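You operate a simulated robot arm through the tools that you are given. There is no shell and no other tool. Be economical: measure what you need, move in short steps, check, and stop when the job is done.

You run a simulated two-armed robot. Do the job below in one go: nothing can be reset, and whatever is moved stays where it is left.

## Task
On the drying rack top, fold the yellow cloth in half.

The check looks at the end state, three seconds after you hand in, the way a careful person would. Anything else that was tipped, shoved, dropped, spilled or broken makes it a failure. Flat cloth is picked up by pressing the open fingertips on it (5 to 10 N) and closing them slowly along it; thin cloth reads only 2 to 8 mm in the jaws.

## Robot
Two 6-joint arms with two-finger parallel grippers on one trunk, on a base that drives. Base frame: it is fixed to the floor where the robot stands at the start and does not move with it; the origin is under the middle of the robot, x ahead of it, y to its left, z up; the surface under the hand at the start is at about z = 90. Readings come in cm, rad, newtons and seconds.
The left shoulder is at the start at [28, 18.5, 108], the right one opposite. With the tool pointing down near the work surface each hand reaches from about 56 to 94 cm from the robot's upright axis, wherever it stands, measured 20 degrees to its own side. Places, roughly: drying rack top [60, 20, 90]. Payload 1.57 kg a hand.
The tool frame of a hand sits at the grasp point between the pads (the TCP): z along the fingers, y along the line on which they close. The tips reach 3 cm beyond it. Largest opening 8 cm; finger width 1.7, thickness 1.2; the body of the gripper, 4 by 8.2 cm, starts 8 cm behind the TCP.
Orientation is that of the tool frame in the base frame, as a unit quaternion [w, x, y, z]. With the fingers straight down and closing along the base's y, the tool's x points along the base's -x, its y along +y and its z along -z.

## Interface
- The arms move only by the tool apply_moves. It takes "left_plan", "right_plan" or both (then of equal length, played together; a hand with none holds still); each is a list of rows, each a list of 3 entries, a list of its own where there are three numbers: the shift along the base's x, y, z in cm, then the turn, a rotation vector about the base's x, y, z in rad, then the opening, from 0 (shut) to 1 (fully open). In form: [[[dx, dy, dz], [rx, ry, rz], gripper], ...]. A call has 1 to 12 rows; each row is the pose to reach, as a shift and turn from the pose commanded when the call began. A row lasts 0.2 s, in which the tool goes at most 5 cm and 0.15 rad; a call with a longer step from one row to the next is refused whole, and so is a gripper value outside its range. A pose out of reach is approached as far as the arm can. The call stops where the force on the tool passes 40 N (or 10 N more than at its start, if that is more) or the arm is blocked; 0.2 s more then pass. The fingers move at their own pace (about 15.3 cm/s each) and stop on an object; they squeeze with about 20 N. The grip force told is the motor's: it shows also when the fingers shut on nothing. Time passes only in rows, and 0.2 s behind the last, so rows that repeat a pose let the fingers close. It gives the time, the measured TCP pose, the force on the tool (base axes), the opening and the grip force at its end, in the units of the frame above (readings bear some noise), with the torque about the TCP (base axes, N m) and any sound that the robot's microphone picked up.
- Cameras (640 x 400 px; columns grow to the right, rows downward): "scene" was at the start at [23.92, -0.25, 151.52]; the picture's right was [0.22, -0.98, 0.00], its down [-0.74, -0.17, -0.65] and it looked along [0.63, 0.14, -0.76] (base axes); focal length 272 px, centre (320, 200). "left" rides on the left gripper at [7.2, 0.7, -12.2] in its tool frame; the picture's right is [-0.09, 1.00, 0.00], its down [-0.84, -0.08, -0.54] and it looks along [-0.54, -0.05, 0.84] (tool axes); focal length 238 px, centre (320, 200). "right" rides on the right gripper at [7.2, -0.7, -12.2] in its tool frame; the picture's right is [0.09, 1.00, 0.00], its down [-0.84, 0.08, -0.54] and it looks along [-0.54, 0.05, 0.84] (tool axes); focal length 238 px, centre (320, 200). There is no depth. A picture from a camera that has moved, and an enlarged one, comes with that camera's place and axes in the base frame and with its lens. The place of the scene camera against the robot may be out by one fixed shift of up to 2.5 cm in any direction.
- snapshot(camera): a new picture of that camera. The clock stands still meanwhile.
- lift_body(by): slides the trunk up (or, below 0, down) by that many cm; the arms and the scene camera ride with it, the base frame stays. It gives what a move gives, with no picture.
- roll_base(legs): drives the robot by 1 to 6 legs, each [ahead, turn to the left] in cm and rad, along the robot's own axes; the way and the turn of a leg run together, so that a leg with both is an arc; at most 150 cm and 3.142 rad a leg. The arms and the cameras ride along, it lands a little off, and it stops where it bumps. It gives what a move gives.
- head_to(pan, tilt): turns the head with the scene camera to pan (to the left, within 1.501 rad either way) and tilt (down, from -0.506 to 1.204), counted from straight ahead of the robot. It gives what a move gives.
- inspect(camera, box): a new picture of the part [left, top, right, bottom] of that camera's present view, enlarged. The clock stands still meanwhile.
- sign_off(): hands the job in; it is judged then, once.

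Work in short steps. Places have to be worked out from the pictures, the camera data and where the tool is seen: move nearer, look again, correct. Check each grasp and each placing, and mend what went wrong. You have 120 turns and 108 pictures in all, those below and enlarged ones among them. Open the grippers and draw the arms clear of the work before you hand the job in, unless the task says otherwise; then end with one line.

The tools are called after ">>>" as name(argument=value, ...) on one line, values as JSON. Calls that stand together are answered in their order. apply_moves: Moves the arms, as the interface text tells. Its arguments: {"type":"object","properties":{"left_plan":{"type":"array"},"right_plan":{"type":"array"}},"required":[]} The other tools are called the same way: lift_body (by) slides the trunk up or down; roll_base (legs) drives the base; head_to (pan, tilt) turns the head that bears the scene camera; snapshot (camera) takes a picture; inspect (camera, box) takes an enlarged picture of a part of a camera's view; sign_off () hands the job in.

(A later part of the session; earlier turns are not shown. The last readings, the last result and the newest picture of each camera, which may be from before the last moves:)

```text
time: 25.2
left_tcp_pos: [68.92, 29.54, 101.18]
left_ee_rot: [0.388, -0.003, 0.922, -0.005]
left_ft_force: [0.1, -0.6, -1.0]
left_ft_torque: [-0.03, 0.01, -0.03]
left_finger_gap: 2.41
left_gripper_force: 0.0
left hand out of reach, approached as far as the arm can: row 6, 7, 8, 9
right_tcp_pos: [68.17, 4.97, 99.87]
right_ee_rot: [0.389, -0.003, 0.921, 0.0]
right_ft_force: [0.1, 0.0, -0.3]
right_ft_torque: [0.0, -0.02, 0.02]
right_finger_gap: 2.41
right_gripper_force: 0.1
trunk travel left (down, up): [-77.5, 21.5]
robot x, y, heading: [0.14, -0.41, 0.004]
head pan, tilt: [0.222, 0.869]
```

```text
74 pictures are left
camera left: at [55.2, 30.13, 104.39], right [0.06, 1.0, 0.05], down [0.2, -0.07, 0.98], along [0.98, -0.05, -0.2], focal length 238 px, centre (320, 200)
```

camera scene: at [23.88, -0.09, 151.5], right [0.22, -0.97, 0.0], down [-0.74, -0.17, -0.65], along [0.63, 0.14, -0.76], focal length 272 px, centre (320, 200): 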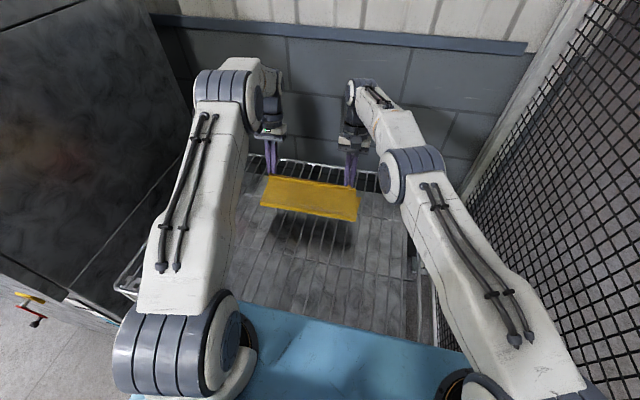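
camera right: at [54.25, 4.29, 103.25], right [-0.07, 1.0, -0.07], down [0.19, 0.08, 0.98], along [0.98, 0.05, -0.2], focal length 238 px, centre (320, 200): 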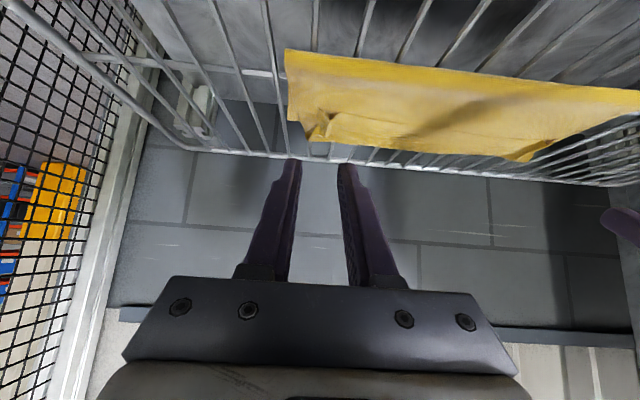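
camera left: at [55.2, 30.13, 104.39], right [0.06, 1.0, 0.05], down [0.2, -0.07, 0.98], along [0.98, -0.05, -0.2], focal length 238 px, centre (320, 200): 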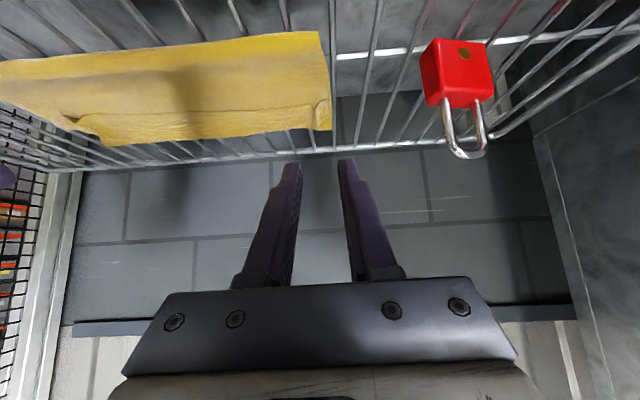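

The left arm is cramped here, so I back the base 6 cm and then zoom in on the nubs.

>>> roll_base(legs=[[-6, 0]])

>>> inspect(camera="right", box=[260, 20, 420, 120])

>>> inspect(camera="left", box=[220, 20, 380, 120])

```text
time: 26.1
left_tcp_pos: [63.07, 29.48, 100.9]
left_ee_rot: [0.387, -0.003, 0.922, -0.005]
left_ft_force: [-0.1, -0.2, -0.1]
left_ft_torque: [-0.04, 0.02, 0.01]
left_finger_gap: 2.38
left_gripper_force: 0.0
right_tcp_pos: [62.33, 4.94, 99.85]
right_ee_rot: [0.388, -0.002, 0.921, -0.001]
right_ft_force: [-0.8, -0.3, -0.1]
right_ft_torque: [0.0, 0.01, 0.0]
right_finger_gap: 2.39
right_gripper_force: 0.1
trunk travel left (down, up): [-77.5, 21.5]
robot x, y, heading: [-6.19, 0.1, 0.008]
head pan, tilt: [0.222, 0.869]
```

```text
4.00 times, centred on (340, 70) of right
camera zoom: at [48.45, 4.27, 103.25], right [-0.07, 1.0, -0.07], down [0.19, 0.08, 0.98], along [0.98, 0.05, -0.2], focal length 953 px, centre (240, 720)
```

zoom: 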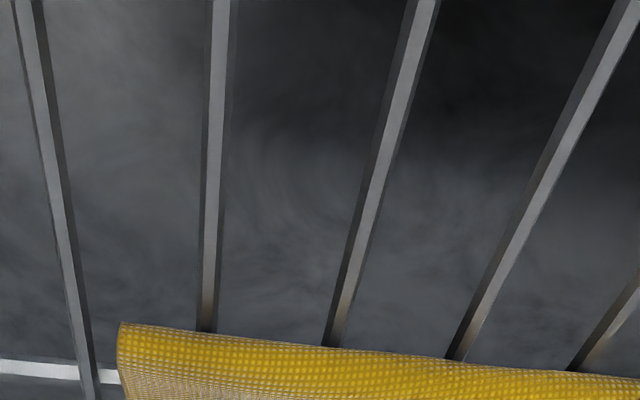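

```text
4.00 times, centred on (300, 70) of left
camera zoom: at [49.39, 30.1, 104.38], right [0.06, 1.0, 0.05], down [0.2, -0.07, 0.98], along [0.98, -0.05, -0.2], focal length 953 px, centre (400, 720)
```

zoom: 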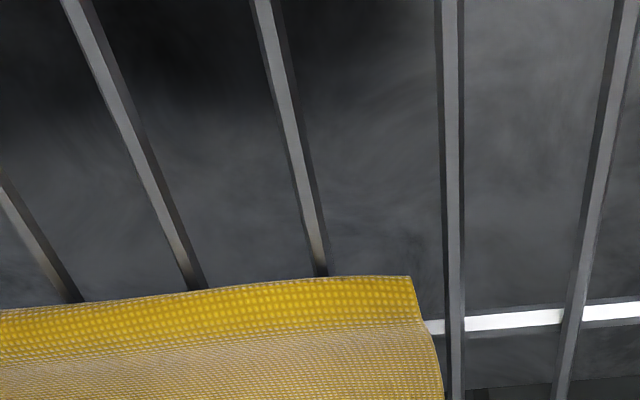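

The zoom window was off, so I look lower in the view.

>>> inspect(camera="right", box=[270, 90, 430, 190])

>>> inspect(camera="left", box=[220, 80, 380, 180])

```text
4.00 times, centred on (350, 140) of right
camera zoom: at [48.45, 4.27, 103.25], right [-0.07, 1.0, -0.07], down [0.19, 0.08, 0.98], along [0.98, 0.05, -0.2], focal length 953 px, centre (200, 440)
```

zoom: 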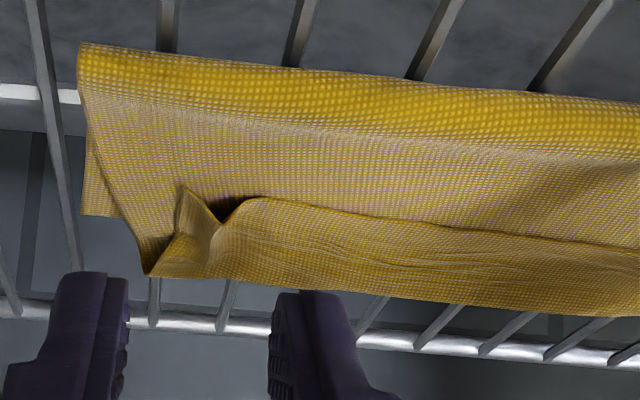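

```text
4.00 times, centred on (300, 130) of left
camera zoom: at [49.39, 30.1, 104.38], right [0.06, 1.0, 0.05], down [0.2, -0.07, 0.98], along [0.98, -0.05, -0.2], focal length 953 px, centre (400, 480)
```

zoom: 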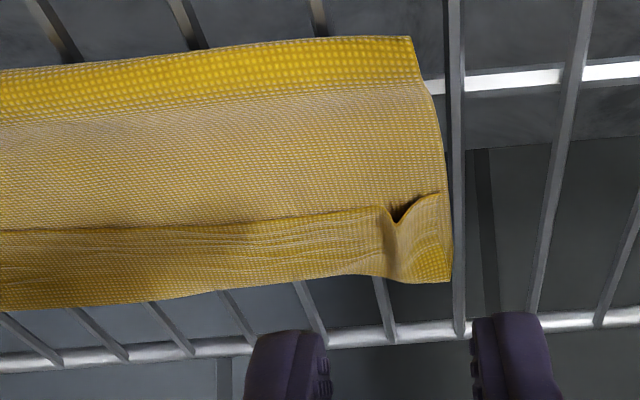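

Now it's clear: the hem's free edge is raised, near x≈74 on the right and x≈75 on the left. I'll grip it at y≈7 and y≈28 with this steep forward tilt, so I first move just above those spots.

>>> apply_moves(left_plan=[[[3, -0.4, -0.5], [0, 0, 0], 0.3], [[6, -0.8, -1.5], [0, 0, 0], 0.3], [[9, -1.2, -3], [0, 0, 0], 0.3], [[11.5, -1.5, -4.5], [0, 0, 0], 0.3], [[11.5, -1.5, -4.5], [0, 0, 0], 0.3]], right_plan=[[[3, 0.5, -0.5], [0, 0, 0], 0.3], [[6, 1.0, -1.5], [0, 0, 0], 0.3], [[9, 1.6, -3], [0, 0, 0], 0.3], [[10.9, 2.1, -4.3], [0, 0, 0], 0.3], [[10.9, 2.1, -4.3], [0, 0, 0], 0.3]])

>>> snapshot(camera="right")

>>> snapshot(camera="left")

```text
time: 27.3
left_tcp_pos: [74.78, 28.0, 96.46]
left_ee_rot: [0.386, -0.002, 0.922, -0.007]
left_ft_force: [-0.6, 0.4, -0.2]
left_ft_torque: [-0.01, 0.02, 0.0]
left_finger_gap: 2.39
left_gripper_force: 0.0
right_tcp_pos: [73.15, 7.17, 95.47]
right_ee_rot: [0.389, -0.003, 0.921, 0.0]
right_ft_force: [0.4, 0.0, 0.2]
right_ft_torque: [0.05, 0.03, 0.01]
right_finger_gap: 2.42
right_gripper_force: 0.2
trunk travel left (down, up): [-77.5, 21.5]
robot x, y, heading: [-6.37, 0.05, 0.01]
head pan, tilt: [0.222, 0.869]
```

```text
69 pictures are left
camera right: at [59.33, 6.44, 98.88], right [-0.07, 1.0, -0.07], down [0.19, 0.08, 0.98], along [0.98, 0.05, -0.2], focal length 238 px, centre (320, 200)
```

right: 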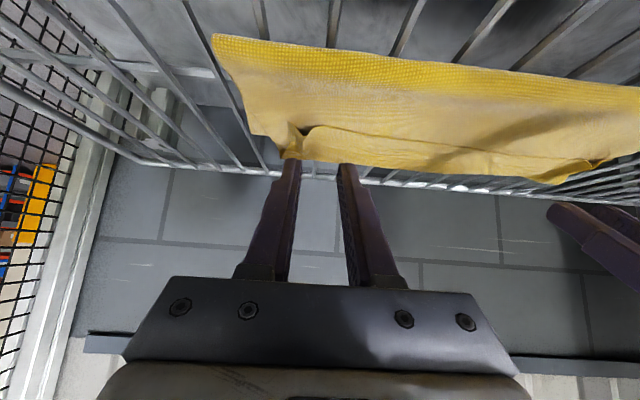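

```text
68 pictures are left
camera left: at [61.05, 28.67, 99.78], right [0.06, 1.0, 0.05], down [0.2, -0.07, 0.98], along [0.98, -0.05, -0.2], focal length 238 px, centre (320, 200)
```

left: 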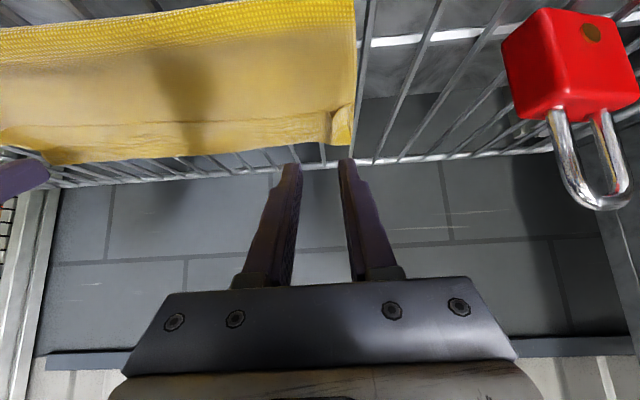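

Alignment looks right. I descend toward contact.

>>> apply_moves(left_plan=[[[0, 0, -0.8], [0, 0, 0], 0.3], [[0, 0, -1.6], [0, 0, 0], 0.3], [[0, 0, -2.2], [0, 0, 0], 0.3], [[0, 0, -2.4], [0, 0, 0], 0.3], [[0, 0, -2.4], [0, 0, 0], 0.3]], right_plan=[[[0, 0, -0.6], [0, 0, 0], 0.3], [[0, 0, -1.0], [0, 0, 0], 0.3], [[0, 0, -1.4], [0, 0, 0], 0.3], [[0, 0, -1.7], [0, 0, 0], 0.3], [[0, 0, -1.7], [0, 0, 0], 0.3]])

>>> inspect(camera="right", box=[220, 80, 460, 230])

>>> inspect(camera="left", box=[200, 80, 440, 230])

```text
time: 28.5
left_tcp_pos: [74.63, 28.18, 94.01]
left_ee_rot: [0.387, -0.002, 0.922, -0.006]
left_ft_force: [-0.2, -1.2, 0.6]
left_ft_torque: [-0.02, 0.02, 0.02]
left_finger_gap: 2.4
left_gripper_force: 0.0
right_tcp_pos: [73.18, 7.15, 93.85]
right_ee_rot: [0.389, -0.002, 0.921, 0.0]
right_ft_force: [0.6, 0.1, 0.0]
right_ft_torque: [-0.01, -0.01, -0.01]
right_finger_gap: 2.41
right_gripper_force: 0.0
trunk travel left (down, up): [-77.5, 21.5]
robot x, y, heading: [-5.98, 0.05, 0.006]
head pan, tilt: [0.222, 0.869]
```

```text
2.67 times, centred on (340, 155) of right
camera zoom: at [59.34, 6.39, 97.24], right [-0.07, 1.0, -0.07], down [0.19, 0.08, 0.98], along [0.98, 0.05, -0.2], focal length 636 px, centre (267, 320)
```

zoom: 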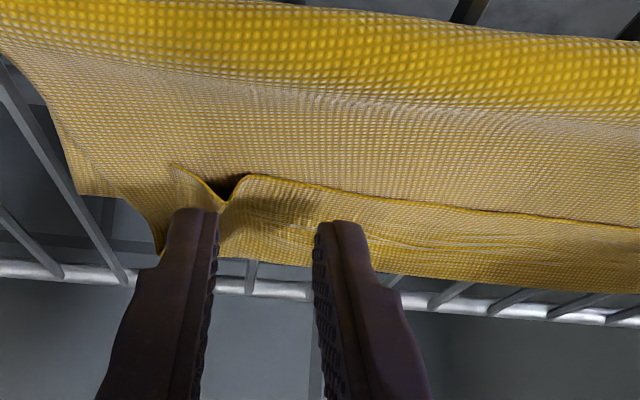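

```text
2.67 times, centred on (320, 155) of left
camera zoom: at [60.82, 28.7, 97.42], right [0.06, 1.0, 0.05], down [0.2, -0.07, 0.98], along [0.98, -0.05, -0.2], focal length 636 px, centre (320, 320)
```

zoom: 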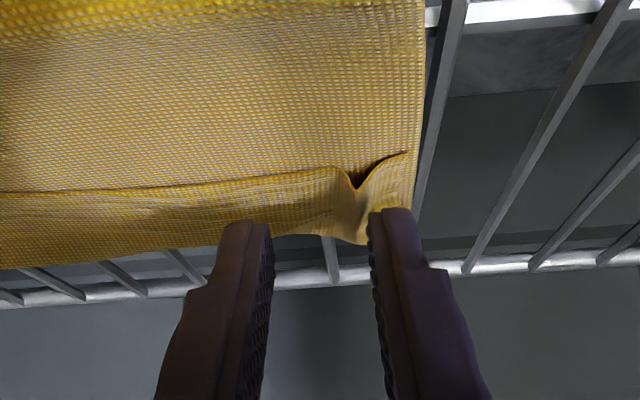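

The tips would land a bit deep past the edge, so I shift both back 1 cm, move the left slightly inward, and creep down.

>>> apply_moves(left_plan=[[[-0.5, -0.2, 0], [0, 0, 0], 0.3], [[-1.0, -0.4, 0], [0, 0, 0], 0.3], [[-1.0, -0.4, -0.3], [0, 0, 0], 0.3], [[-1.0, -0.4, -0.6], [0, 0, 0], 0.3], [[-1.0, -0.4, -0.6], [0, 0, 0], 0.3]], right_plan=[[[-0.5, 0, 0], [0, 0, 0], 0.3], [[-1.0, 0, 0], [0, 0, 0], 0.3], [[-1.0, 0, -0.25], [0, 0, 0], 0.3], [[-1.0, 0, -0.5], [0, 0, 0], 0.3], [[-1.0, 0, -0.5], [0, 0, 0], 0.3]])

```text
time: 29.7
left_tcp_pos: [73.71, 27.63, 93.4]
left_ee_rot: [0.387, -0.003, 0.922, -0.008]
left_ft_force: [-1.0, 0.5, 0.2]
left_ft_torque: [-0.03, 0.02, -0.01]
left_finger_gap: 2.41
left_gripper_force: 0.0
right_tcp_pos: [72.13, 7.06, 93.52]
right_ee_rot: [0.389, -0.002, 0.921, 0.0]
right_ft_force: [0.2, -0.3, -0.2]
right_ft_torque: [0.03, 0.02, -0.02]
right_finger_gap: 2.37
right_gripper_force: 0.0
trunk travel left (down, up): [-77.5, 21.5]
robot x, y, heading: [-5.89, -0.12, 0.001]
head pan, tilt: [0.222, 0.869]
```

No contact yet, so I creep down another 0.3.

>>> apply_moves(left_plan=[[[0, 0, -0.15], [0, 0, 0], 0.3], [[0, 0, -0.3], [0, 0, 0], 0.3], [[0, 0, -0.3], [0, 0, 0], 0.3]], right_plan=[[[0, 0, -0.15], [0, 0, 0], 0.3], [[0, 0, -0.3], [0, 0, 0], 0.3], [[0, 0, -0.3], [0, 0, 0], 0.3]])

```text
time: 30.5
left_tcp_pos: [73.7, 27.71, 93.38]
left_ee_rot: [0.386, -0.005, 0.922, -0.008]
left_ft_force: [-0.4, 0.2, -0.2]
left_ft_torque: [0.02, -0.01, 0.0]
left_finger_gap: 2.42
left_gripper_force: 0.0
right_tcp_pos: [72.08, 7.19, 92.97]
right_ee_rot: [0.389, -0.003, 0.921, 0.0]
right_ft_force: [-0.4, -0.6, 0.4]
right_ft_torque: [0.01, 0.0, -0.01]
right_finger_gap: 2.42
right_gripper_force: 0.0
trunk travel left (down, up): [-77.5, 21.5]
robot x, y, heading: [-5.79, 0.0, 0.005]
head pan, tilt: [0.222, 0.869]
```

I take another small step down on both.

>>> apply_moves(left_plan=[[[0, 0, -0.15], [0, 0, 0], 0.3], [[0, 0, -0.25], [0, 0, 0], 0.3], [[0, 0, -0.25], [0, 0, 0], 0.3], [[0, 0, -0.25], [0, 0, 0], 0.3]], right_plan=[[[0, 0, -0.1], [0, 0, 0], 0.3], [[0, 0, -0.15], [0, 0, 0], 0.3], [[0, 0, -0.15], [0, 0, 0], 0.3], [[0, 0, -0.15], [0, 0, 0], 0.3]])

>>> inspect(camera="right", box=[220, 80, 460, 230])

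>>> inspect(camera="left", box=[200, 80, 440, 230])

```text
time: 31.5
left_tcp_pos: [73.61, 27.65, 92.97]
left_ee_rot: [0.385, -0.003, 0.923, -0.01]
left_ft_force: [-1.0, 1.0, 0.6]
left_ft_torque: [0.02, 0.01, 0.04]
left_finger_gap: 2.37
left_gripper_force: 0.1
right_tcp_pos: [72.14, 7.07, 92.9]
right_ee_rot: [0.389, -0.003, 0.921, 0.0]
right_ft_force: [-0.2, -0.6, 0.0]
right_ft_torque: [0.0, 0.03, 0.03]
right_finger_gap: 2.39
right_gripper_force: 0.0
trunk travel left (down, up): [-77.5, 21.5]
robot x, y, heading: [-6.22, -0.16, 0.008]
head pan, tilt: [0.222, 0.869]
```

```text
2.67 times, centred on (340, 155) of right
camera zoom: at [58.24, 6.39, 96.26], right [-0.07, 1.0, -0.07], down [0.19, 0.08, 0.98], along [0.98, 0.05, -0.2], focal length 636 px, centre (267, 320)
```

zoom: 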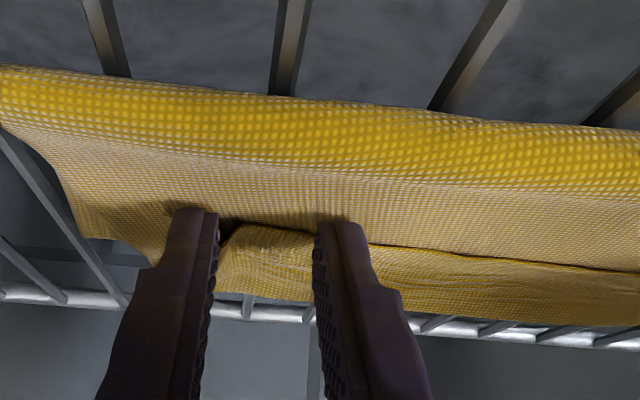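

```text
2.67 times, centred on (320, 155) of left
camera zoom: at [59.85, 28.3, 96.43], right [0.07, 1.0, 0.05], down [0.2, -0.06, 0.98], along [0.98, -0.06, -0.2], focal length 636 px, centre (320, 320)
```

zoom: 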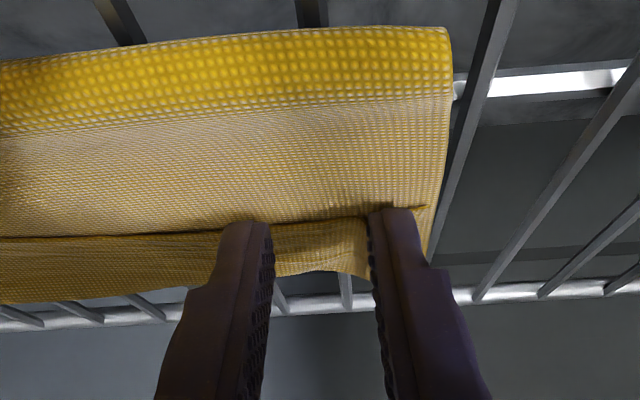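

The tips sit right at the hem edge. I nudge forward 0.4 cm and press a bit more.

>>> apply_moves(left_plan=[[[0.3, 0, 0], [0, 0, 0], 0.3], [[0.3, 0, -0.12], [0, 0, 0], 0.3], [[0.3, 0, -0.2], [0, 0, 0], 0.3], [[0.3, 0, -0.2], [0, 0, 0], 0.3], [[0.3, 0, -0.2], [0, 0, 0], 0.3]], right_plan=[[[0.4, 0, 0], [0, 0, 0], 0.3], [[0.4, 0, -0.12], [0, 0, 0], 0.3], [[0.4, 0, -0.2], [0, 0, 0], 0.3], [[0.4, 0, -0.2], [0, 0, 0], 0.3], [[0.4, 0, -0.2], [0, 0, 0], 0.3]])

```text
time: 32.7
left_tcp_pos: [73.75, 27.5, 92.98]
left_ee_rot: [0.386, -0.003, 0.922, -0.009]
left_ft_force: [-0.2, 0.0, -0.2]
left_ft_torque: [0.01, 0.0, 0.0]
left_finger_gap: 2.39
left_gripper_force: 0.1
right_tcp_pos: [72.57, 7.27, 92.81]
right_ee_rot: [0.391, -0.002, 0.921, 0.0]
right_ft_force: [-1.3, -0.6, 8.3]
right_ft_torque: [0.01, -0.08, 0.01]
right_finger_gap: 2.37
right_gripper_force: 0.1
trunk travel left (down, up): [-77.5, 21.5]
robot x, y, heading: [-5.95, 0.1, 0.003]
head pan, tilt: [0.222, 0.869]
```

The right is at 8 N. I press the left a little further.

>>> apply_moves(left_plan=[[[0, 0, -0.12], [0, 0, 0], 0.3], [[0, 0, -0.12], [0, 0, 0], 0.3], [[0, 0, -0.12], [0, 0, 0], 0.3]])

```text
time: 33.5
left_tcp_pos: [73.87, 27.53, 92.9]
left_ee_rot: [0.386, -0.004, 0.922, -0.009]
left_ft_force: [-0.6, -0.4, 5.4]
left_ft_torque: [0.09, -0.05, 0.01]
left_finger_gap: 2.38
left_gripper_force: 0.0
right_tcp_pos: [72.52, 7.27, 92.96]
right_ee_rot: [0.39, -0.001, 0.921, 0.0]
right_ft_force: [0.8, 0.7, 8.8]
right_ft_torque: [0.04, -0.17, -0.03]
right_finger_gap: 2.38
right_gripper_force: 0.0
trunk travel left (down, up): [-77.5, 21.5]
robot x, y, heading: [-5.94, 0.16, 0.001]
head pan, tilt: [0.222, 0.869]
```

Both presses are in range (5 N and 9 N). I close both slowly.

>>> apply_moves(left_plan=[[[0, 0, -0.03], [0, 0, 0], 0.27], [[0, 0, -0.03], [0, 0, 0], 0.24], [[0, 0, -0.03], [0, 0, 0], 0.21], [[0, 0, -0.03], [0, 0, 0], 0.18], [[0, 0, -0.03], [0, 0, 0], 0.15], [[0, 0, -0.03], [0, 0, 0], 0.12], [[0, 0, -0.03], [0, 0, 0], 0.09], [[0, 0, -0.03], [0, 0, 0], 0.06], [[0, 0, -0.03], [0, 0, 0], 0.03], [[0, 0, -0.03], [0, 0, 0], 0], [[0, 0, -0.03], [0, 0, 0], 0]], right_plan=[[[0, 0, 0], [0, 0, 0], 0.27], [[0, 0, 0], [0, 0, 0], 0.24], [[0, 0, 0], [0, 0, 0], 0.21], [[0, 0, 0], [0, 0, 0], 0.18], [[0, 0, 0], [0, 0, 0], 0.15], [[0, 0, 0], [0, 0, 0], 0.12], [[0, 0, 0], [0, 0, 0], 0.09], [[0, 0, 0], [0, 0, 0], 0.06], [[0, 0, 0], [0, 0, 0], 0.03], [[0, 0, 0], [0, 0, 0], 0], [[0, 0, 0], [0, 0, 0], 0]])

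>>> inspect(camera="right", box=[220, 80, 460, 230])

>>> inspect(camera="left", box=[200, 80, 440, 230])

```text
time: 35.9
left_tcp_pos: [73.98, 27.58, 92.89]
left_ee_rot: [0.387, -0.003, 0.922, -0.009]
left_ft_force: [-0.1, 1.7, 7.9]
left_ft_torque: [0.01, -0.1, 0.02]
left_finger_gap: 0.0
left_gripper_force: 20.3
right_tcp_pos: [72.5, 7.17, 92.72]
right_ee_rot: [0.389, -0.002, 0.921, -0.001]
right_ft_force: [0.9, -1.7, 13.9]
right_ft_torque: [-0.09, -0.2, -0.01]
right_finger_gap: 0.17
right_gripper_force: 20.1
trunk travel left (down, up): [-77.5, 21.5]
robot x, y, heading: [-6.22, -0.28, 0.003]
head pan, tilt: [0.222, 0.869]
```

```text
2.67 times, centred on (340, 155) of right
camera zoom: at [58.69, 6.39, 96.17], right [-0.07, 1.0, -0.07], down [0.19, 0.08, 0.98], along [0.98, 0.05, -0.2], focal length 636 px, centre (267, 320)
```

zoom: 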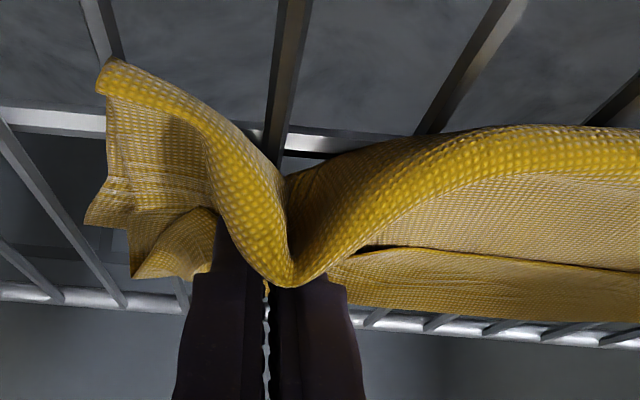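

```text
2.67 times, centred on (320, 155) of left
camera zoom: at [60.13, 28.26, 96.18], right [0.07, 1.0, 0.05], down [0.2, -0.06, 0.98], along [0.98, -0.05, -0.2], focal length 636 px, centre (320, 320)
```

zoom: 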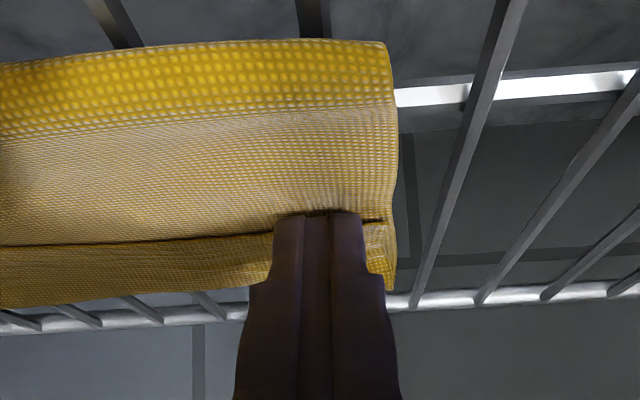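

The left missed and the right caught the upper layer instead of the hem. That suggests a better method: hold the cloth along its true mid-line and lift it so both halves hang free and the hem unrolls. Then I lay it down folded. I release, rise and re-measure.

>>> apply_moves(left_plan=[[[0, 0, 0.3], [0, 0, 0], 0.1], [[0, 0, 1], [0, 0, 0], 0.3], [[-1, 0, 4], [0, 0.12, 0], 0.3], [[-3, 0, 8], [0, 0.25, 0], 0.3], [[-5, 0, 12], [0, 0.38, 0], 0.3], [[-7, 0, 15], [0, 0.5, 0], 0.3], [[-7, 0, 15], [0, 0.5, 0], 0.3]], right_plan=[[[0, 0, 0.1], [0, 0, 0], 0.2], [[0, 0, 1], [0, 0, 0], 0.3], [[-1, 0, 4], [0, 0.12, 0], 0.3], [[-3, 0, 8], [0, 0.25, 0], 0.3], [[-5, 0, 12], [0, 0.38, 0], 0.3], [[-7, 0, 15], [0, 0.5, 0], 0.3], [[-7, 0, 15], [0, 0.5, 0], 0.3]])

>>> snapshot(camera="right")

>>> snapshot(camera="left")

```text
time: 37.5
left_tcp_pos: [66.8, 27.29, 107.73]
left_ee_rot: [0.149, -0.009, 0.989, -0.008]
left_ft_force: [-0.1, 1.2, 0.1]
left_ft_torque: [-0.12, -0.1, -0.03]
left_finger_gap: 2.4
left_gripper_force: 0.1
left hand out of reach, approached as far as the arm can: row 4, 5
right_tcp_pos: [65.5, 7.2, 107.94]
right_ee_rot: [0.149, -0.002, 0.989, 0.0]
right_ft_force: [0.1, 0.5, -0.2]
right_ft_torque: [0.02, -0.03, -0.05]
right_finger_gap: 2.41
right_gripper_force: 0.1
trunk travel left (down, up): [-77.5, 21.5]
robot x, y, heading: [-6.2, -0.08, 0.006]
head pan, tilt: [0.222, 0.869]
```

```text
61 pictures are left
camera right: at [54.99, 6.46, 117.38], right [-0.09, 1.0, -0.03], down [0.64, 0.08, 0.76], along [0.76, 0.05, -0.64], focal length 238 px, centre (320, 200)
```

right: 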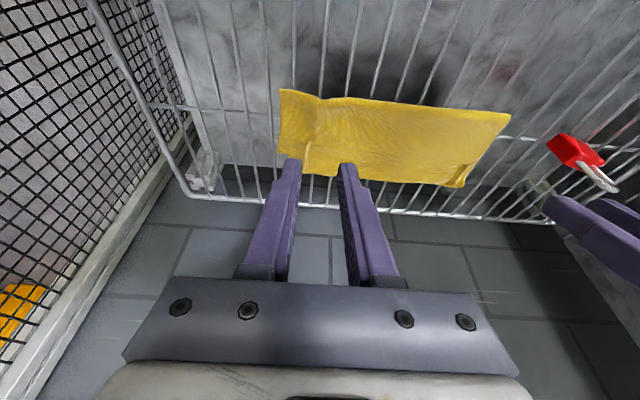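

```text
60 pictures are left
camera left: at [56.43, 27.94, 117.2], right [0.07, 1.0, 0.01], down [0.64, -0.05, 0.76], along [0.76, -0.05, -0.64], focal length 238 px, centre (320, 200)
```

left: 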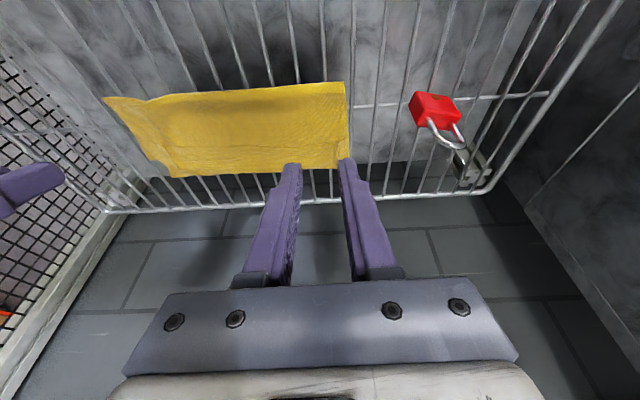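

I zoom in to see the layer layout.

>>> inspect(camera="right", box=[265, 75, 425, 195])

>>> inspect(camera="left", box=[100, 70, 360, 190])

```text
3.33 times, centred on (345, 135) of right
camera zoom: at [54.99, 6.46, 117.38], right [-0.09, 1.0, -0.03], down [0.64, 0.08, 0.76], along [0.76, 0.05, -0.64], focal length 794 px, centre (237, 417)
```

zoom: 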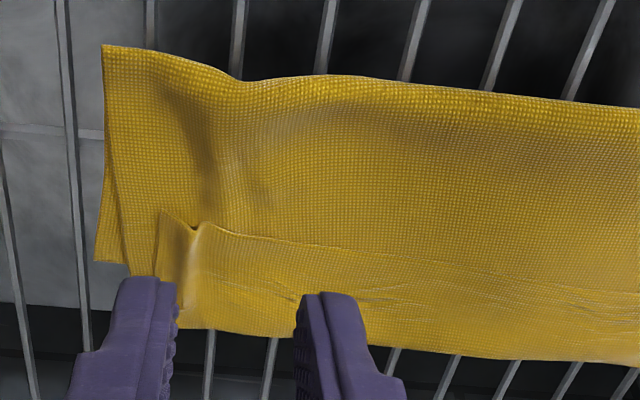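

```text
2.46 times, centred on (230, 130) of left
camera zoom: at [56.43, 27.94, 117.2], right [0.07, 1.0, 0.01], down [0.64, -0.05, 0.76], along [0.76, -0.05, -0.64], focal length 587 px, centre (542, 372)
```

zoom: 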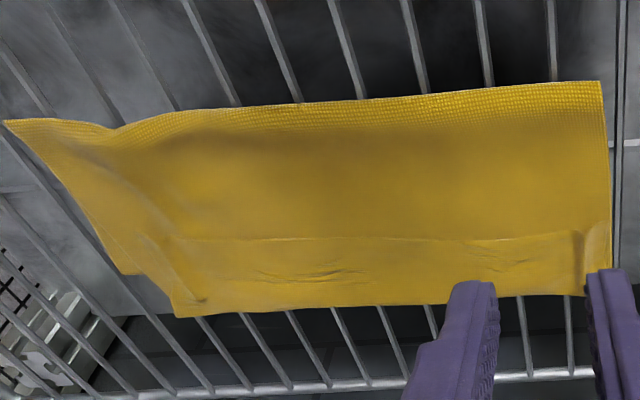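

The total cloth length is about 30 cm, so the true mid-line lies on the upper layer at x≈71.7. I bring both hands vertically above it, at y≈8.4 and 26.3, each over a gap between wires.

>>> apply_moves(left_plan=[[[1.5, -0.3, -2.5], [0, 0.1, 0], 0.3], [[3, -0.6, -5], [0, 0.2, 0], 0.3], [[4.2, -0.9, -7.5], [0, 0.3, 0], 0.3], [[4.9, -1.0, -10], [0, 0.3, 0], 0.3], [[4.9, -1.0, -12], [0, 0.3, 0], 0.3], [[4.9, -1.0, -12], [0, 0.3, 0], 0.3]], right_plan=[[[1.5, 0.3, -2.5], [0, 0.1, 0], 0.3], [[3, 0.6, -5], [0, 0.2, 0], 0.3], [[4.6, 0.9, -7.5], [0, 0.3, 0], 0.3], [[6.2, 1.2, -10], [0, 0.3, 0], 0.3], [[6.2, 1.2, -12.2], [0, 0.3, 0], 0.3], [[6.2, 1.2, -12.2], [0, 0.3, 0], 0.3]])

>>> snapshot(camera="right")

>>> snapshot(camera="left")

```text
time: 38.9
left_tcp_pos: [71.8, 26.56, 95.84]
left_ee_rot: [-0.002, -0.005, 1.0, -0.002]
left_ft_force: [0.7, 0.2, 0.7]
left_ft_torque: [-0.01, 0.01, -0.01]
left_finger_gap: 2.39
left_gripper_force: 0.1
right_tcp_pos: [71.9, 8.11, 95.47]
right_ee_rot: [0.0, -0.002, 1.0, 0.001]
right_ft_force: [0.2, -0.2, -0.1]
right_ft_torque: [-0.01, -0.02, -0.01]
right_finger_gap: 2.4
right_gripper_force: 0.0
trunk travel left (down, up): [-77.5, 21.5]
robot x, y, heading: [-5.93, -0.27, 0.009]
head pan, tilt: [0.222, 0.869]
```

```text
57 pictures are left
camera right: at [64.47, 7.36, 107.64], right [-0.1, 1.0, 0.0], down [0.84, 0.08, 0.54], along [0.54, 0.05, -0.84], focal length 238 px, centre (320, 200)
```

right: 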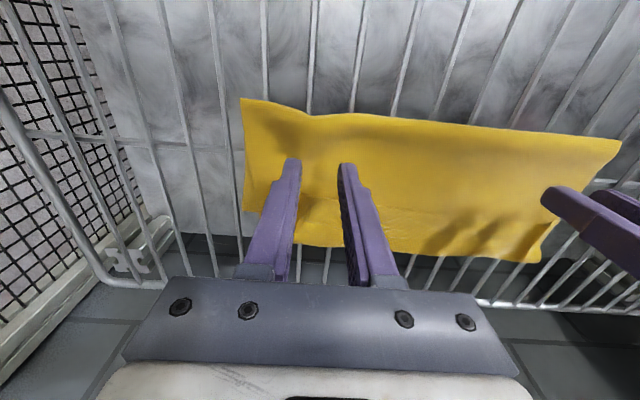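

```text
56 pictures are left
camera left: at [64.69, 27.25, 107.97], right [0.08, 1.0, -0.01], down [0.84, -0.07, 0.54], along [0.54, -0.05, -0.84], focal length 238 px, centre (320, 200)
```

left: 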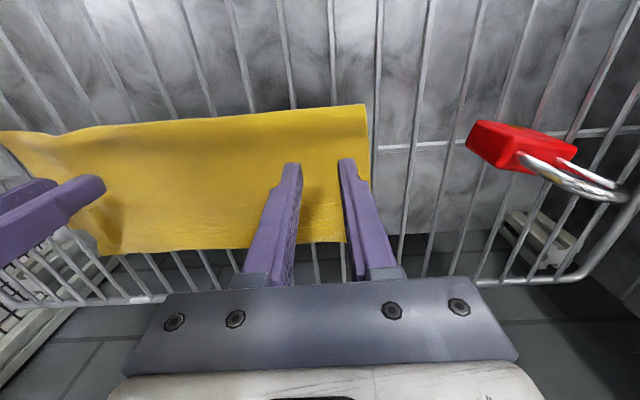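

Positions look right. I descend close to contact.

>>> apply_moves(left_plan=[[[0, 0, -0.8], [0, 0, 0], 0.3], [[0, 0, -1.5], [0, 0, 0], 0.3], [[0, 0, -2.2], [0, 0, 0], 0.3], [[0, 0, -2.2], [0, 0, 0], 0.3], [[0, 0, -2.2], [0, 0, 0], 0.3]], right_plan=[[[0, 0.2, -0.7], [0, 0, 0], 0.3], [[0, 0.2, -1.3], [0, 0, 0], 0.3], [[0, 0.2, -1.8], [0, 0, 0], 0.3], [[0, 0.2, -1.8], [0, 0, 0], 0.3], [[0, 0.2, -1.8], [0, 0, 0], 0.3]])

```text
time: 40.1
left_tcp_pos: [71.73, 26.65, 93.68]
left_ee_rot: [-0.002, -0.005, 1.0, -0.004]
left_ft_force: [-0.6, 0.0, -0.3]
left_ft_torque: [0.02, 0.0, 0.02]
left_finger_gap: 2.4
left_gripper_force: 0.0
right_tcp_pos: [71.65, 8.46, 93.74]
right_ee_rot: [0.001, -0.003, 1.0, 0.002]
right_ft_force: [-0.8, 0.1, -0.2]
right_ft_torque: [0.0, -0.01, -0.01]
right_finger_gap: 2.42
right_gripper_force: 0.1
trunk travel left (down, up): [-77.5, 21.5]
robot x, y, heading: [-5.99, 0.17, 0.006]
head pan, tilt: [0.222, 0.869]
```

I creep down 0.4 more.

>>> apply_moves(left_plan=[[[0, 0, -0.2], [0, 0, 0], 0.3], [[0, 0, -0.35], [0, 0, 0], 0.3], [[0, 0, -0.35], [0, 0, 0], 0.3], [[0, 0, -0.35], [0, 0, 0], 0.3]], right_plan=[[[0, 0, -0.2], [0, 0, 0], 0.3], [[0, 0, -0.4], [0, 0, 0], 0.3], [[0, 0, -0.4], [0, 0, 0], 0.3], [[0, 0, -0.4], [0, 0, 0], 0.3]])

```text
time: 41.1
left_tcp_pos: [71.77, 26.49, 93.27]
left_ee_rot: [-0.003, -0.005, 1.0, -0.002]
left_ft_force: [-0.2, 1.1, 0.1]
left_ft_torque: [-0.02, -0.01, 0.01]
left_finger_gap: 2.39
left_gripper_force: 0.1
right_tcp_pos: [71.8, 8.52, 93.44]
right_ee_rot: [0.0, -0.003, 1.0, 0.001]
right_ft_force: [-0.4, -0.3, 0.8]
right_ft_torque: [-0.03, -0.02, 0.0]
right_finger_gap: 2.39
right_gripper_force: 0.0
trunk travel left (down, up): [-77.5, 21.5]
robot x, y, heading: [-6.13, -0.23, 0.007]
head pan, tilt: [0.222, 0.869]
```

Still free, so another 0.15.

>>> apply_moves(left_plan=[[[0, 0, -0.15], [0, 0, 0], 0.3], [[0, 0, -0.15], [0, 0, 0], 0.3], [[0, 0, -0.15], [0, 0, 0], 0.3]], right_plan=[[[0, 0, -0.15], [0, 0, 0], 0.3], [[0, 0, -0.15], [0, 0, 0], 0.3], [[0, 0, -0.15], [0, 0, 0], 0.3]])

```text
time: 41.9
left_tcp_pos: [71.77, 26.59, 93.19]
left_ee_rot: [-0.002, -0.006, 1.0, -0.004]
left_ft_force: [-1.2, 0.5, 7.8]
left_ft_torque: [0.16, 0.02, -0.03]
left_finger_gap: 2.39
left_gripper_force: 0.0
right_tcp_pos: [71.64, 8.39, 93.3]
right_ee_rot: [0.0, -0.003, 1.0, 0.001]
right_ft_force: [-0.7, 0.7, 0.1]
right_ft_torque: [0.05, 0.03, -0.02]
right_finger_gap: 2.41
right_gripper_force: 0.2
trunk travel left (down, up): [-77.5, 21.5]
robot x, y, heading: [-5.99, 0.35, 0.006]
head pan, tilt: [0.222, 0.869]
```

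The left is at 8 N. I lower the right a touch more.

>>> apply_moves(right_plan=[[[0, 0, -0.12], [0, 0, 0], 0.3], [[0, 0, -0.12], [0, 0, 0], 0.3], [[0, 0, -0.12], [0, 0, 0], 0.3]])

```text
time: 42.7
left_tcp_pos: [71.84, 26.62, 93.14]
left_ee_rot: [-0.001, -0.004, 1.0, -0.003]
left_ft_force: [0.1, 1.0, 8.6]
left_ft_torque: [0.22, 0.0, -0.01]
left_finger_gap: 2.45
left_gripper_force: 0.0
right_tcp_pos: [71.83, 8.51, 93.05]
right_ee_rot: [0.0, -0.003, 1.0, 0.0]
right_ft_force: [0.1, 0.2, 5.2]
right_ft_torque: [-0.04, -0.02, -0.01]
right_finger_gap: 2.39
right_gripper_force: 0.1
trunk travel left (down, up): [-77.5, 21.5]
robot x, y, heading: [-6.02, 0.09, 0.007]
head pan, tilt: [0.222, 0.869]
```

Both are pressing at 5–9 N. I close slowly.

>>> apply_moves(left_plan=[[[0, 0, 0], [0, 0, 0], 0.27], [[0, 0, 0], [0, 0, 0], 0.24], [[0, 0, 0], [0, 0, 0], 0.21], [[0, 0, 0], [0, 0, 0], 0.18], [[0, 0, 0], [0, 0, 0], 0.15], [[0, 0, 0], [0, 0, 0], 0.12], [[0, 0, 0], [0, 0, 0], 0.09], [[0, 0, 0], [0, 0, 0], 0.06], [[0, 0, 0], [0, 0, 0], 0.03], [[0, 0, 0], [0, 0, 0], 0], [[0, 0, 0], [0, 0, 0], 0]], right_plan=[[[0, 0, -0.03], [0, 0, 0], 0.27], [[0, 0, -0.03], [0, 0, 0], 0.24], [[0, 0, -0.03], [0, 0, 0], 0.21], [[0, 0, -0.03], [0, 0, 0], 0.18], [[0, 0, -0.03], [0, 0, 0], 0.15], [[0, 0, -0.03], [0, 0, 0], 0.12], [[0, 0, -0.03], [0, 0, 0], 0.09], [[0, 0, -0.03], [0, 0, 0], 0.06], [[0, 0, -0.03], [0, 0, 0], 0.03], [[0, 0, -0.03], [0, 0, 0], 0], [[0, 0, -0.03], [0, 0, 0], 0]])

>>> snapshot(camera="right")

>>> snapshot(camera="left")

```text
time: 45.1
left_tcp_pos: [71.69, 26.55, 93.18]
left_ee_rot: [-0.002, -0.005, 1.0, -0.003]
left_ft_force: [0.2, 0.3, 3.5]
left_ft_torque: [0.04, -0.01, 0.02]
left_finger_gap: 0.0
left_gripper_force: 19.9
right_tcp_pos: [71.76, 8.53, 93.12]
right_ee_rot: [0.001, -0.002, 1.0, 0.001]
right_ft_force: [1.0, -1.1, 22.2]
right_ft_torque: [-0.1, -0.01, 0.0]
right_finger_gap: 0.16
right_gripper_force: 19.8
trunk travel left (down, up): [-77.5, 21.5]
robot x, y, heading: [-6.28, 0.2, 0.007]
head pan, tilt: [0.222, 0.869]
```

```text
55 pictures are left
camera right: at [64.44, 7.75, 105.35], right [-0.1, 1.0, 0.0], down [0.84, 0.08, 0.54], along [0.54, 0.05, -0.84], focal length 238 px, centre (320, 200)
```

right: 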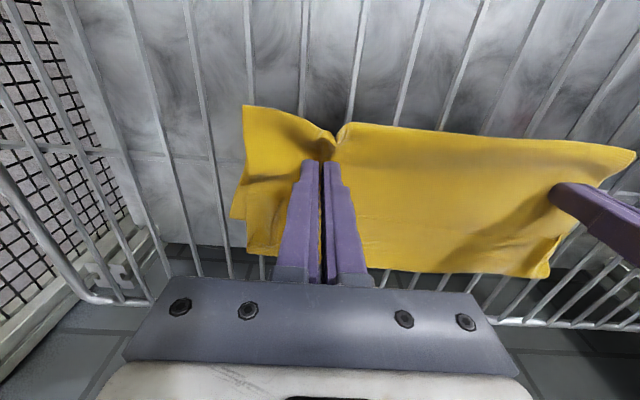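

```text
54 pictures are left
camera left: at [64.55, 27.15, 105.31], right [0.08, 1.0, -0.01], down [0.84, -0.07, 0.54], along [0.54, -0.05, -0.84], focal length 238 px, centre (320, 200)
```

left: 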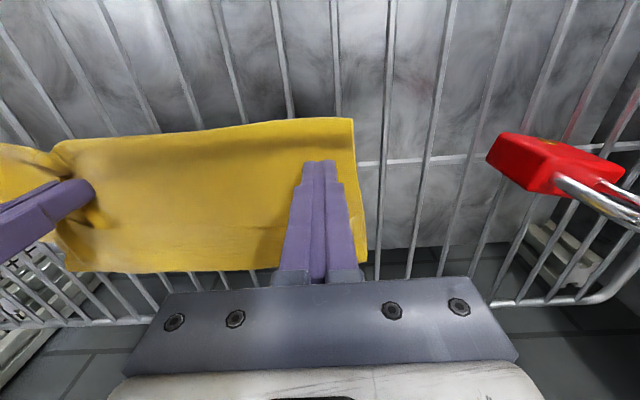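

The right holds (0.16 cm); the left slid over the cloth. I retry the left with a firmer press.

>>> apply_moves(left_plan=[[[0, 0, 0.5], [0, 0, 0], 0], [[0, -0.25, 0.5], [0, 0, 0], 0.3], [[0, -0.25, 0.5], [0, 0, 0], 0.3], [[0, -0.25, 0.2], [0, 0, 0], 0.3], [[0, -0.25, -0.05], [0, 0, 0], 0.3], [[0, -0.25, -0.12], [0, 0, 0], 0.3], [[0, -0.25, -0.12], [0, 0, 0], 0.3], [[0, -0.25, -0.12], [0, 0, 0], 0.3]])

```text
time: 46.9
left_tcp_pos: [71.93, 26.42, 93.06]
left_ee_rot: [0.0, -0.005, 1.0, -0.003]
left_ft_force: [-3.2, -2.5, 30.4]
left_ft_torque: [0.43, 0.11, 0.03]
left_finger_gap: 2.32
left_gripper_force: 0.0
right_tcp_pos: [71.55, 8.5, 93.18]
right_ee_rot: [0.001, -0.003, 1.0, 0.0]
right_ft_force: [3.2, 1.0, 16.6]
right_ft_torque: [0.02, -0.08, 0.0]
right_finger_gap: 0.16
right_gripper_force: 20.2
trunk travel left (down, up): [-77.5, 21.5]
robot x, y, heading: [-6.17, -0.03, 0.008]
head pan, tilt: [0.222, 0.869]
```

30 N is too much. I ease up by 0.1 and close slowly.

>>> apply_moves(left_plan=[[[0, 0, 0.09], [0, 0, 0], 0.3], [[0, 0, 0.09], [0, 0, 0], 0.27], [[0, 0, 0.09], [0, 0, 0], 0.24], [[0, 0, 0.09], [0, 0, 0], 0.21], [[0, 0, 0.09], [0, 0, 0], 0.18], [[0, 0, 0.09], [0, 0, 0], 0.15], [[0, 0, 0.09], [0, 0, 0], 0.12], [[0, 0, 0.09], [0, 0, 0], 0.09], [[0, 0, 0.09], [0, 0, 0], 0.06], [[0, 0, 0.09], [0, 0, 0], 0.03], [[0, 0, 0.09], [0, 0, 0], 0], [[0, 0, 0.09], [0, 0, 0], 0]])

>>> snapshot(camera="left")

```text
time: 49.5
left_tcp_pos: [71.73, 26.28, 93.2]
left_ee_rot: [-0.002, -0.005, 1.0, -0.003]
left_ft_force: [-0.5, 4.0, 25.8]
left_ft_torque: [0.25, 0.02, 0.0]
left_finger_gap: 0.0
left_gripper_force: 20.0
right_tcp_pos: [71.65, 8.53, 93.17]
right_ee_rot: [0.001, -0.002, 1.0, 0.001]
right_ft_force: [-0.8, -1.0, 16.6]
right_ft_torque: [-0.02, 0.05, -0.02]
right_finger_gap: 0.18
right_gripper_force: 20.1
trunk travel left (down, up): [-77.5, 21.5]
robot x, y, heading: [-5.99, 0.18, 0.005]
head pan, tilt: [0.222, 0.869]
```

```text
53 pictures are left
camera left: at [64.55, 26.95, 105.27], right [0.08, 1.0, -0.01], down [0.84, -0.07, 0.54], along [0.54, -0.05, -0.84], focal length 238 px, centre (320, 200)
```

left: 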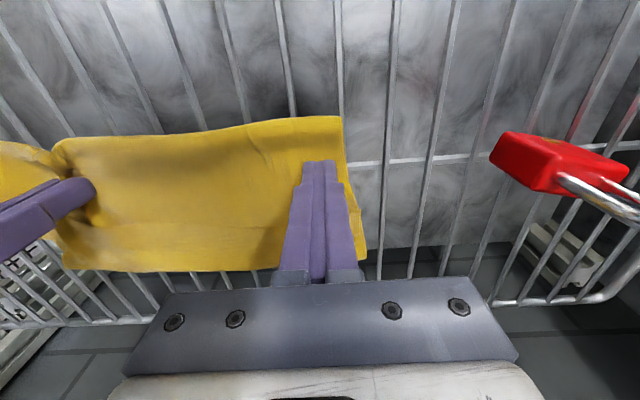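

The force was all on the outer finger, right at the cloth's edge. I move inboard to the next wire gap (y≈23.3), which also matches the right side's overhang, and correct the hand's slight roll.

>>> apply_moves(left_plan=[[[0, 0, 0.6], [0, 0, 0], 0], [[0, -1.5, 1.0], [0.012, 0, 0], 0.3], [[0, -3.0, 1.0], [0.012, 0, 0], 0.3], [[0, -3.0, 0.5], [0.012, 0, 0], 0.3], [[0, -3.0, 0.2], [0.012, 0, 0], 0.3], [[0, -3.0, 0.05], [0.012, 0, 0], 0.3], [[0, -3.0, 0.05], [0.012, 0, 0], 0.3], [[0, -3.0, 0.05], [0.012, 0, 0], 0.3]])

>>> snapshot(camera="left")

```text
time: 51.3
left_tcp_pos: [71.76, 23.19, 93.15]
left_ee_rot: [-0.002, -0.005, 1.0, 0.003]
left_ft_force: [0.1, 0.1, 1.0]
left_ft_torque: [0.0, 0.01, 0.03]
left_finger_gap: 2.41
left_gripper_force: 0.1
right_tcp_pos: [71.78, 8.43, 93.11]
right_ee_rot: [0.001, -0.003, 1.0, 0.001]
right_ft_force: [-4.3, -1.4, 24.4]
right_ft_torque: [-0.06, 0.15, 0.04]
right_finger_gap: 0.19
right_gripper_force: 19.6
trunk travel left (down, up): [-77.5, 21.5]
robot x, y, heading: [-5.96, 0.17, 0.005]
head pan, tilt: [0.222, 0.869]
```

```text
52 pictures are left
camera left: at [64.63, 23.71, 105.33], right [0.08, 1.0, 0.0], down [0.84, -0.07, 0.54], along [0.54, -0.04, -0.84], focal length 238 px, centre (320, 200)
```

left: 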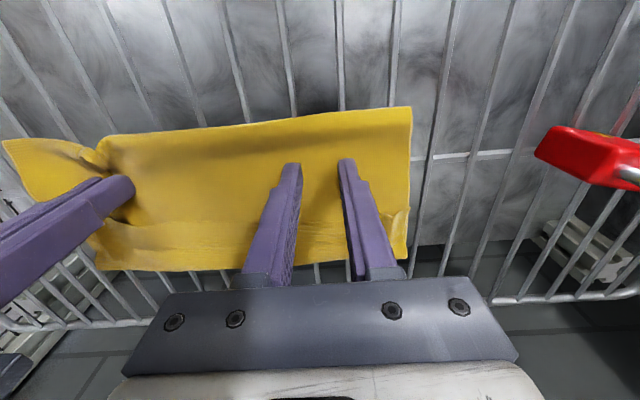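

The position is good and contact is just starting. I press down 0.12.

>>> apply_moves(left_plan=[[[0, 0, -0.13], [0, 0, 0], 0.3], [[0, 0, -0.13], [0, 0, 0], 0.3], [[0, 0, -0.13], [0, 0, 0], 0.3]])

```text
time: 52.1
left_tcp_pos: [71.74, 23.15, 93.06]
left_ee_rot: [0.0, -0.006, 1.0, 0.003]
left_ft_force: [0.0, -2.4, 10.7]
left_ft_torque: [-0.16, 0.0, -0.02]
left_finger_gap: 2.44
left_gripper_force: 0.1
right_tcp_pos: [71.84, 8.4, 93.12]
right_ee_rot: [0.001, -0.002, 1.0, 0.001]
right_ft_force: [-1.4, 0.6, 21.8]
right_ft_torque: [-0.02, 0.05, -0.01]
right_finger_gap: 0.18
right_gripper_force: 20.4
trunk travel left (down, up): [-77.5, 21.5]
robot x, y, heading: [-5.73, 0.04, 0.001]
head pan, tilt: [0.222, 0.869]
```

Now the inner finger carries the load, so I roll back half-way and press slightly more.

>>> apply_moves(left_plan=[[[0, 0, -0.03], [-0.008, 0, 0], 0.3], [[0, 0, -0.03], [-0.008, 0, 0], 0.3], [[0, 0, -0.03], [-0.008, 0, 0], 0.3]])

```text
time: 52.9
left_tcp_pos: [71.76, 23.3, 92.99]
left_ee_rot: [-0.001, -0.005, 1.0, -0.002]
left_ft_force: [-0.1, -2.7, 20.8]
left_ft_torque: [0.08, -0.01, -0.02]
left_finger_gap: 2.4
left_gripper_force: 0.1
right_tcp_pos: [71.67, 8.48, 93.09]
right_ee_rot: [0.001, -0.002, 1.0, 0.0]
right_ft_force: [1.0, 1.9, 18.8]
right_ft_torque: [0.02, -0.02, 0.0]
right_finger_gap: 0.17
right_gripper_force: 20.2
trunk travel left (down, up): [-77.5, 21.5]
robot x, y, heading: [-6.15, -0.04, 0.004]
head pan, tilt: [0.222, 0.869]
```

The load is balanced now (20 N, about 0.4 cm off centre). I ease it slightly and close.

>>> apply_moves(left_plan=[[[0, 0, 0.02], [0.001, 0, 0], 0.27], [[0, 0, 0.02], [0.001, 0, 0], 0.24], [[0, 0, 0.02], [0.001, 0, 0], 0.21], [[0, 0, 0.02], [0.001, 0, 0], 0.18], [[0, 0, 0.02], [0.001, 0, 0], 0.15], [[0, 0, 0.02], [0.001, 0, 0], 0.12], [[0, 0, 0.02], [0.001, 0, 0], 0.09], [[0, 0, 0.02], [0.001, 0, 0], 0.06], [[0, 0, 0.02], [0.001, 0, 0], 0.03], [[0, 0, 0.02], [0.001, 0, 0], 0], [[0, 0, 0.02], [0.001, 0, 0], 0]])

>>> snapshot(camera="left")

```text
time: 55.3
left_tcp_pos: [71.7, 23.34, 93.15]
left_ee_rot: [-0.001, -0.005, 1.0, -0.001]
left_ft_force: [0.4, -9.2, 27.6]
left_ft_torque: [-0.3, -0.01, 0.08]
left_finger_gap: 0.18
left_gripper_force: 19.9
right_tcp_pos: [71.68, 8.53, 93.24]
right_ee_rot: [0.0, -0.003, 1.0, 0.001]
right_ft_force: [0.6, 8.7, 14.5]
right_ft_torque: [0.24, 0.0, 0.05]
right_finger_gap: 0.19
right_gripper_force: 19.8
trunk travel left (down, up): [-77.5, 21.5]
robot x, y, heading: [-5.98, 0.07, 0.006]
head pan, tilt: [0.222, 0.869]
```

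```text
51 pictures are left
camera left: at [64.5, 23.83, 105.26], right [0.08, 1.0, 0.0], down [0.84, -0.07, 0.54], along [0.54, -0.05, -0.84], focal length 238 px, centre (320, 200)
```

left: 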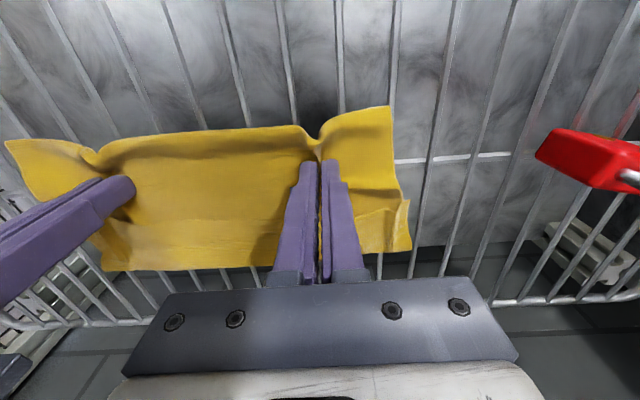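

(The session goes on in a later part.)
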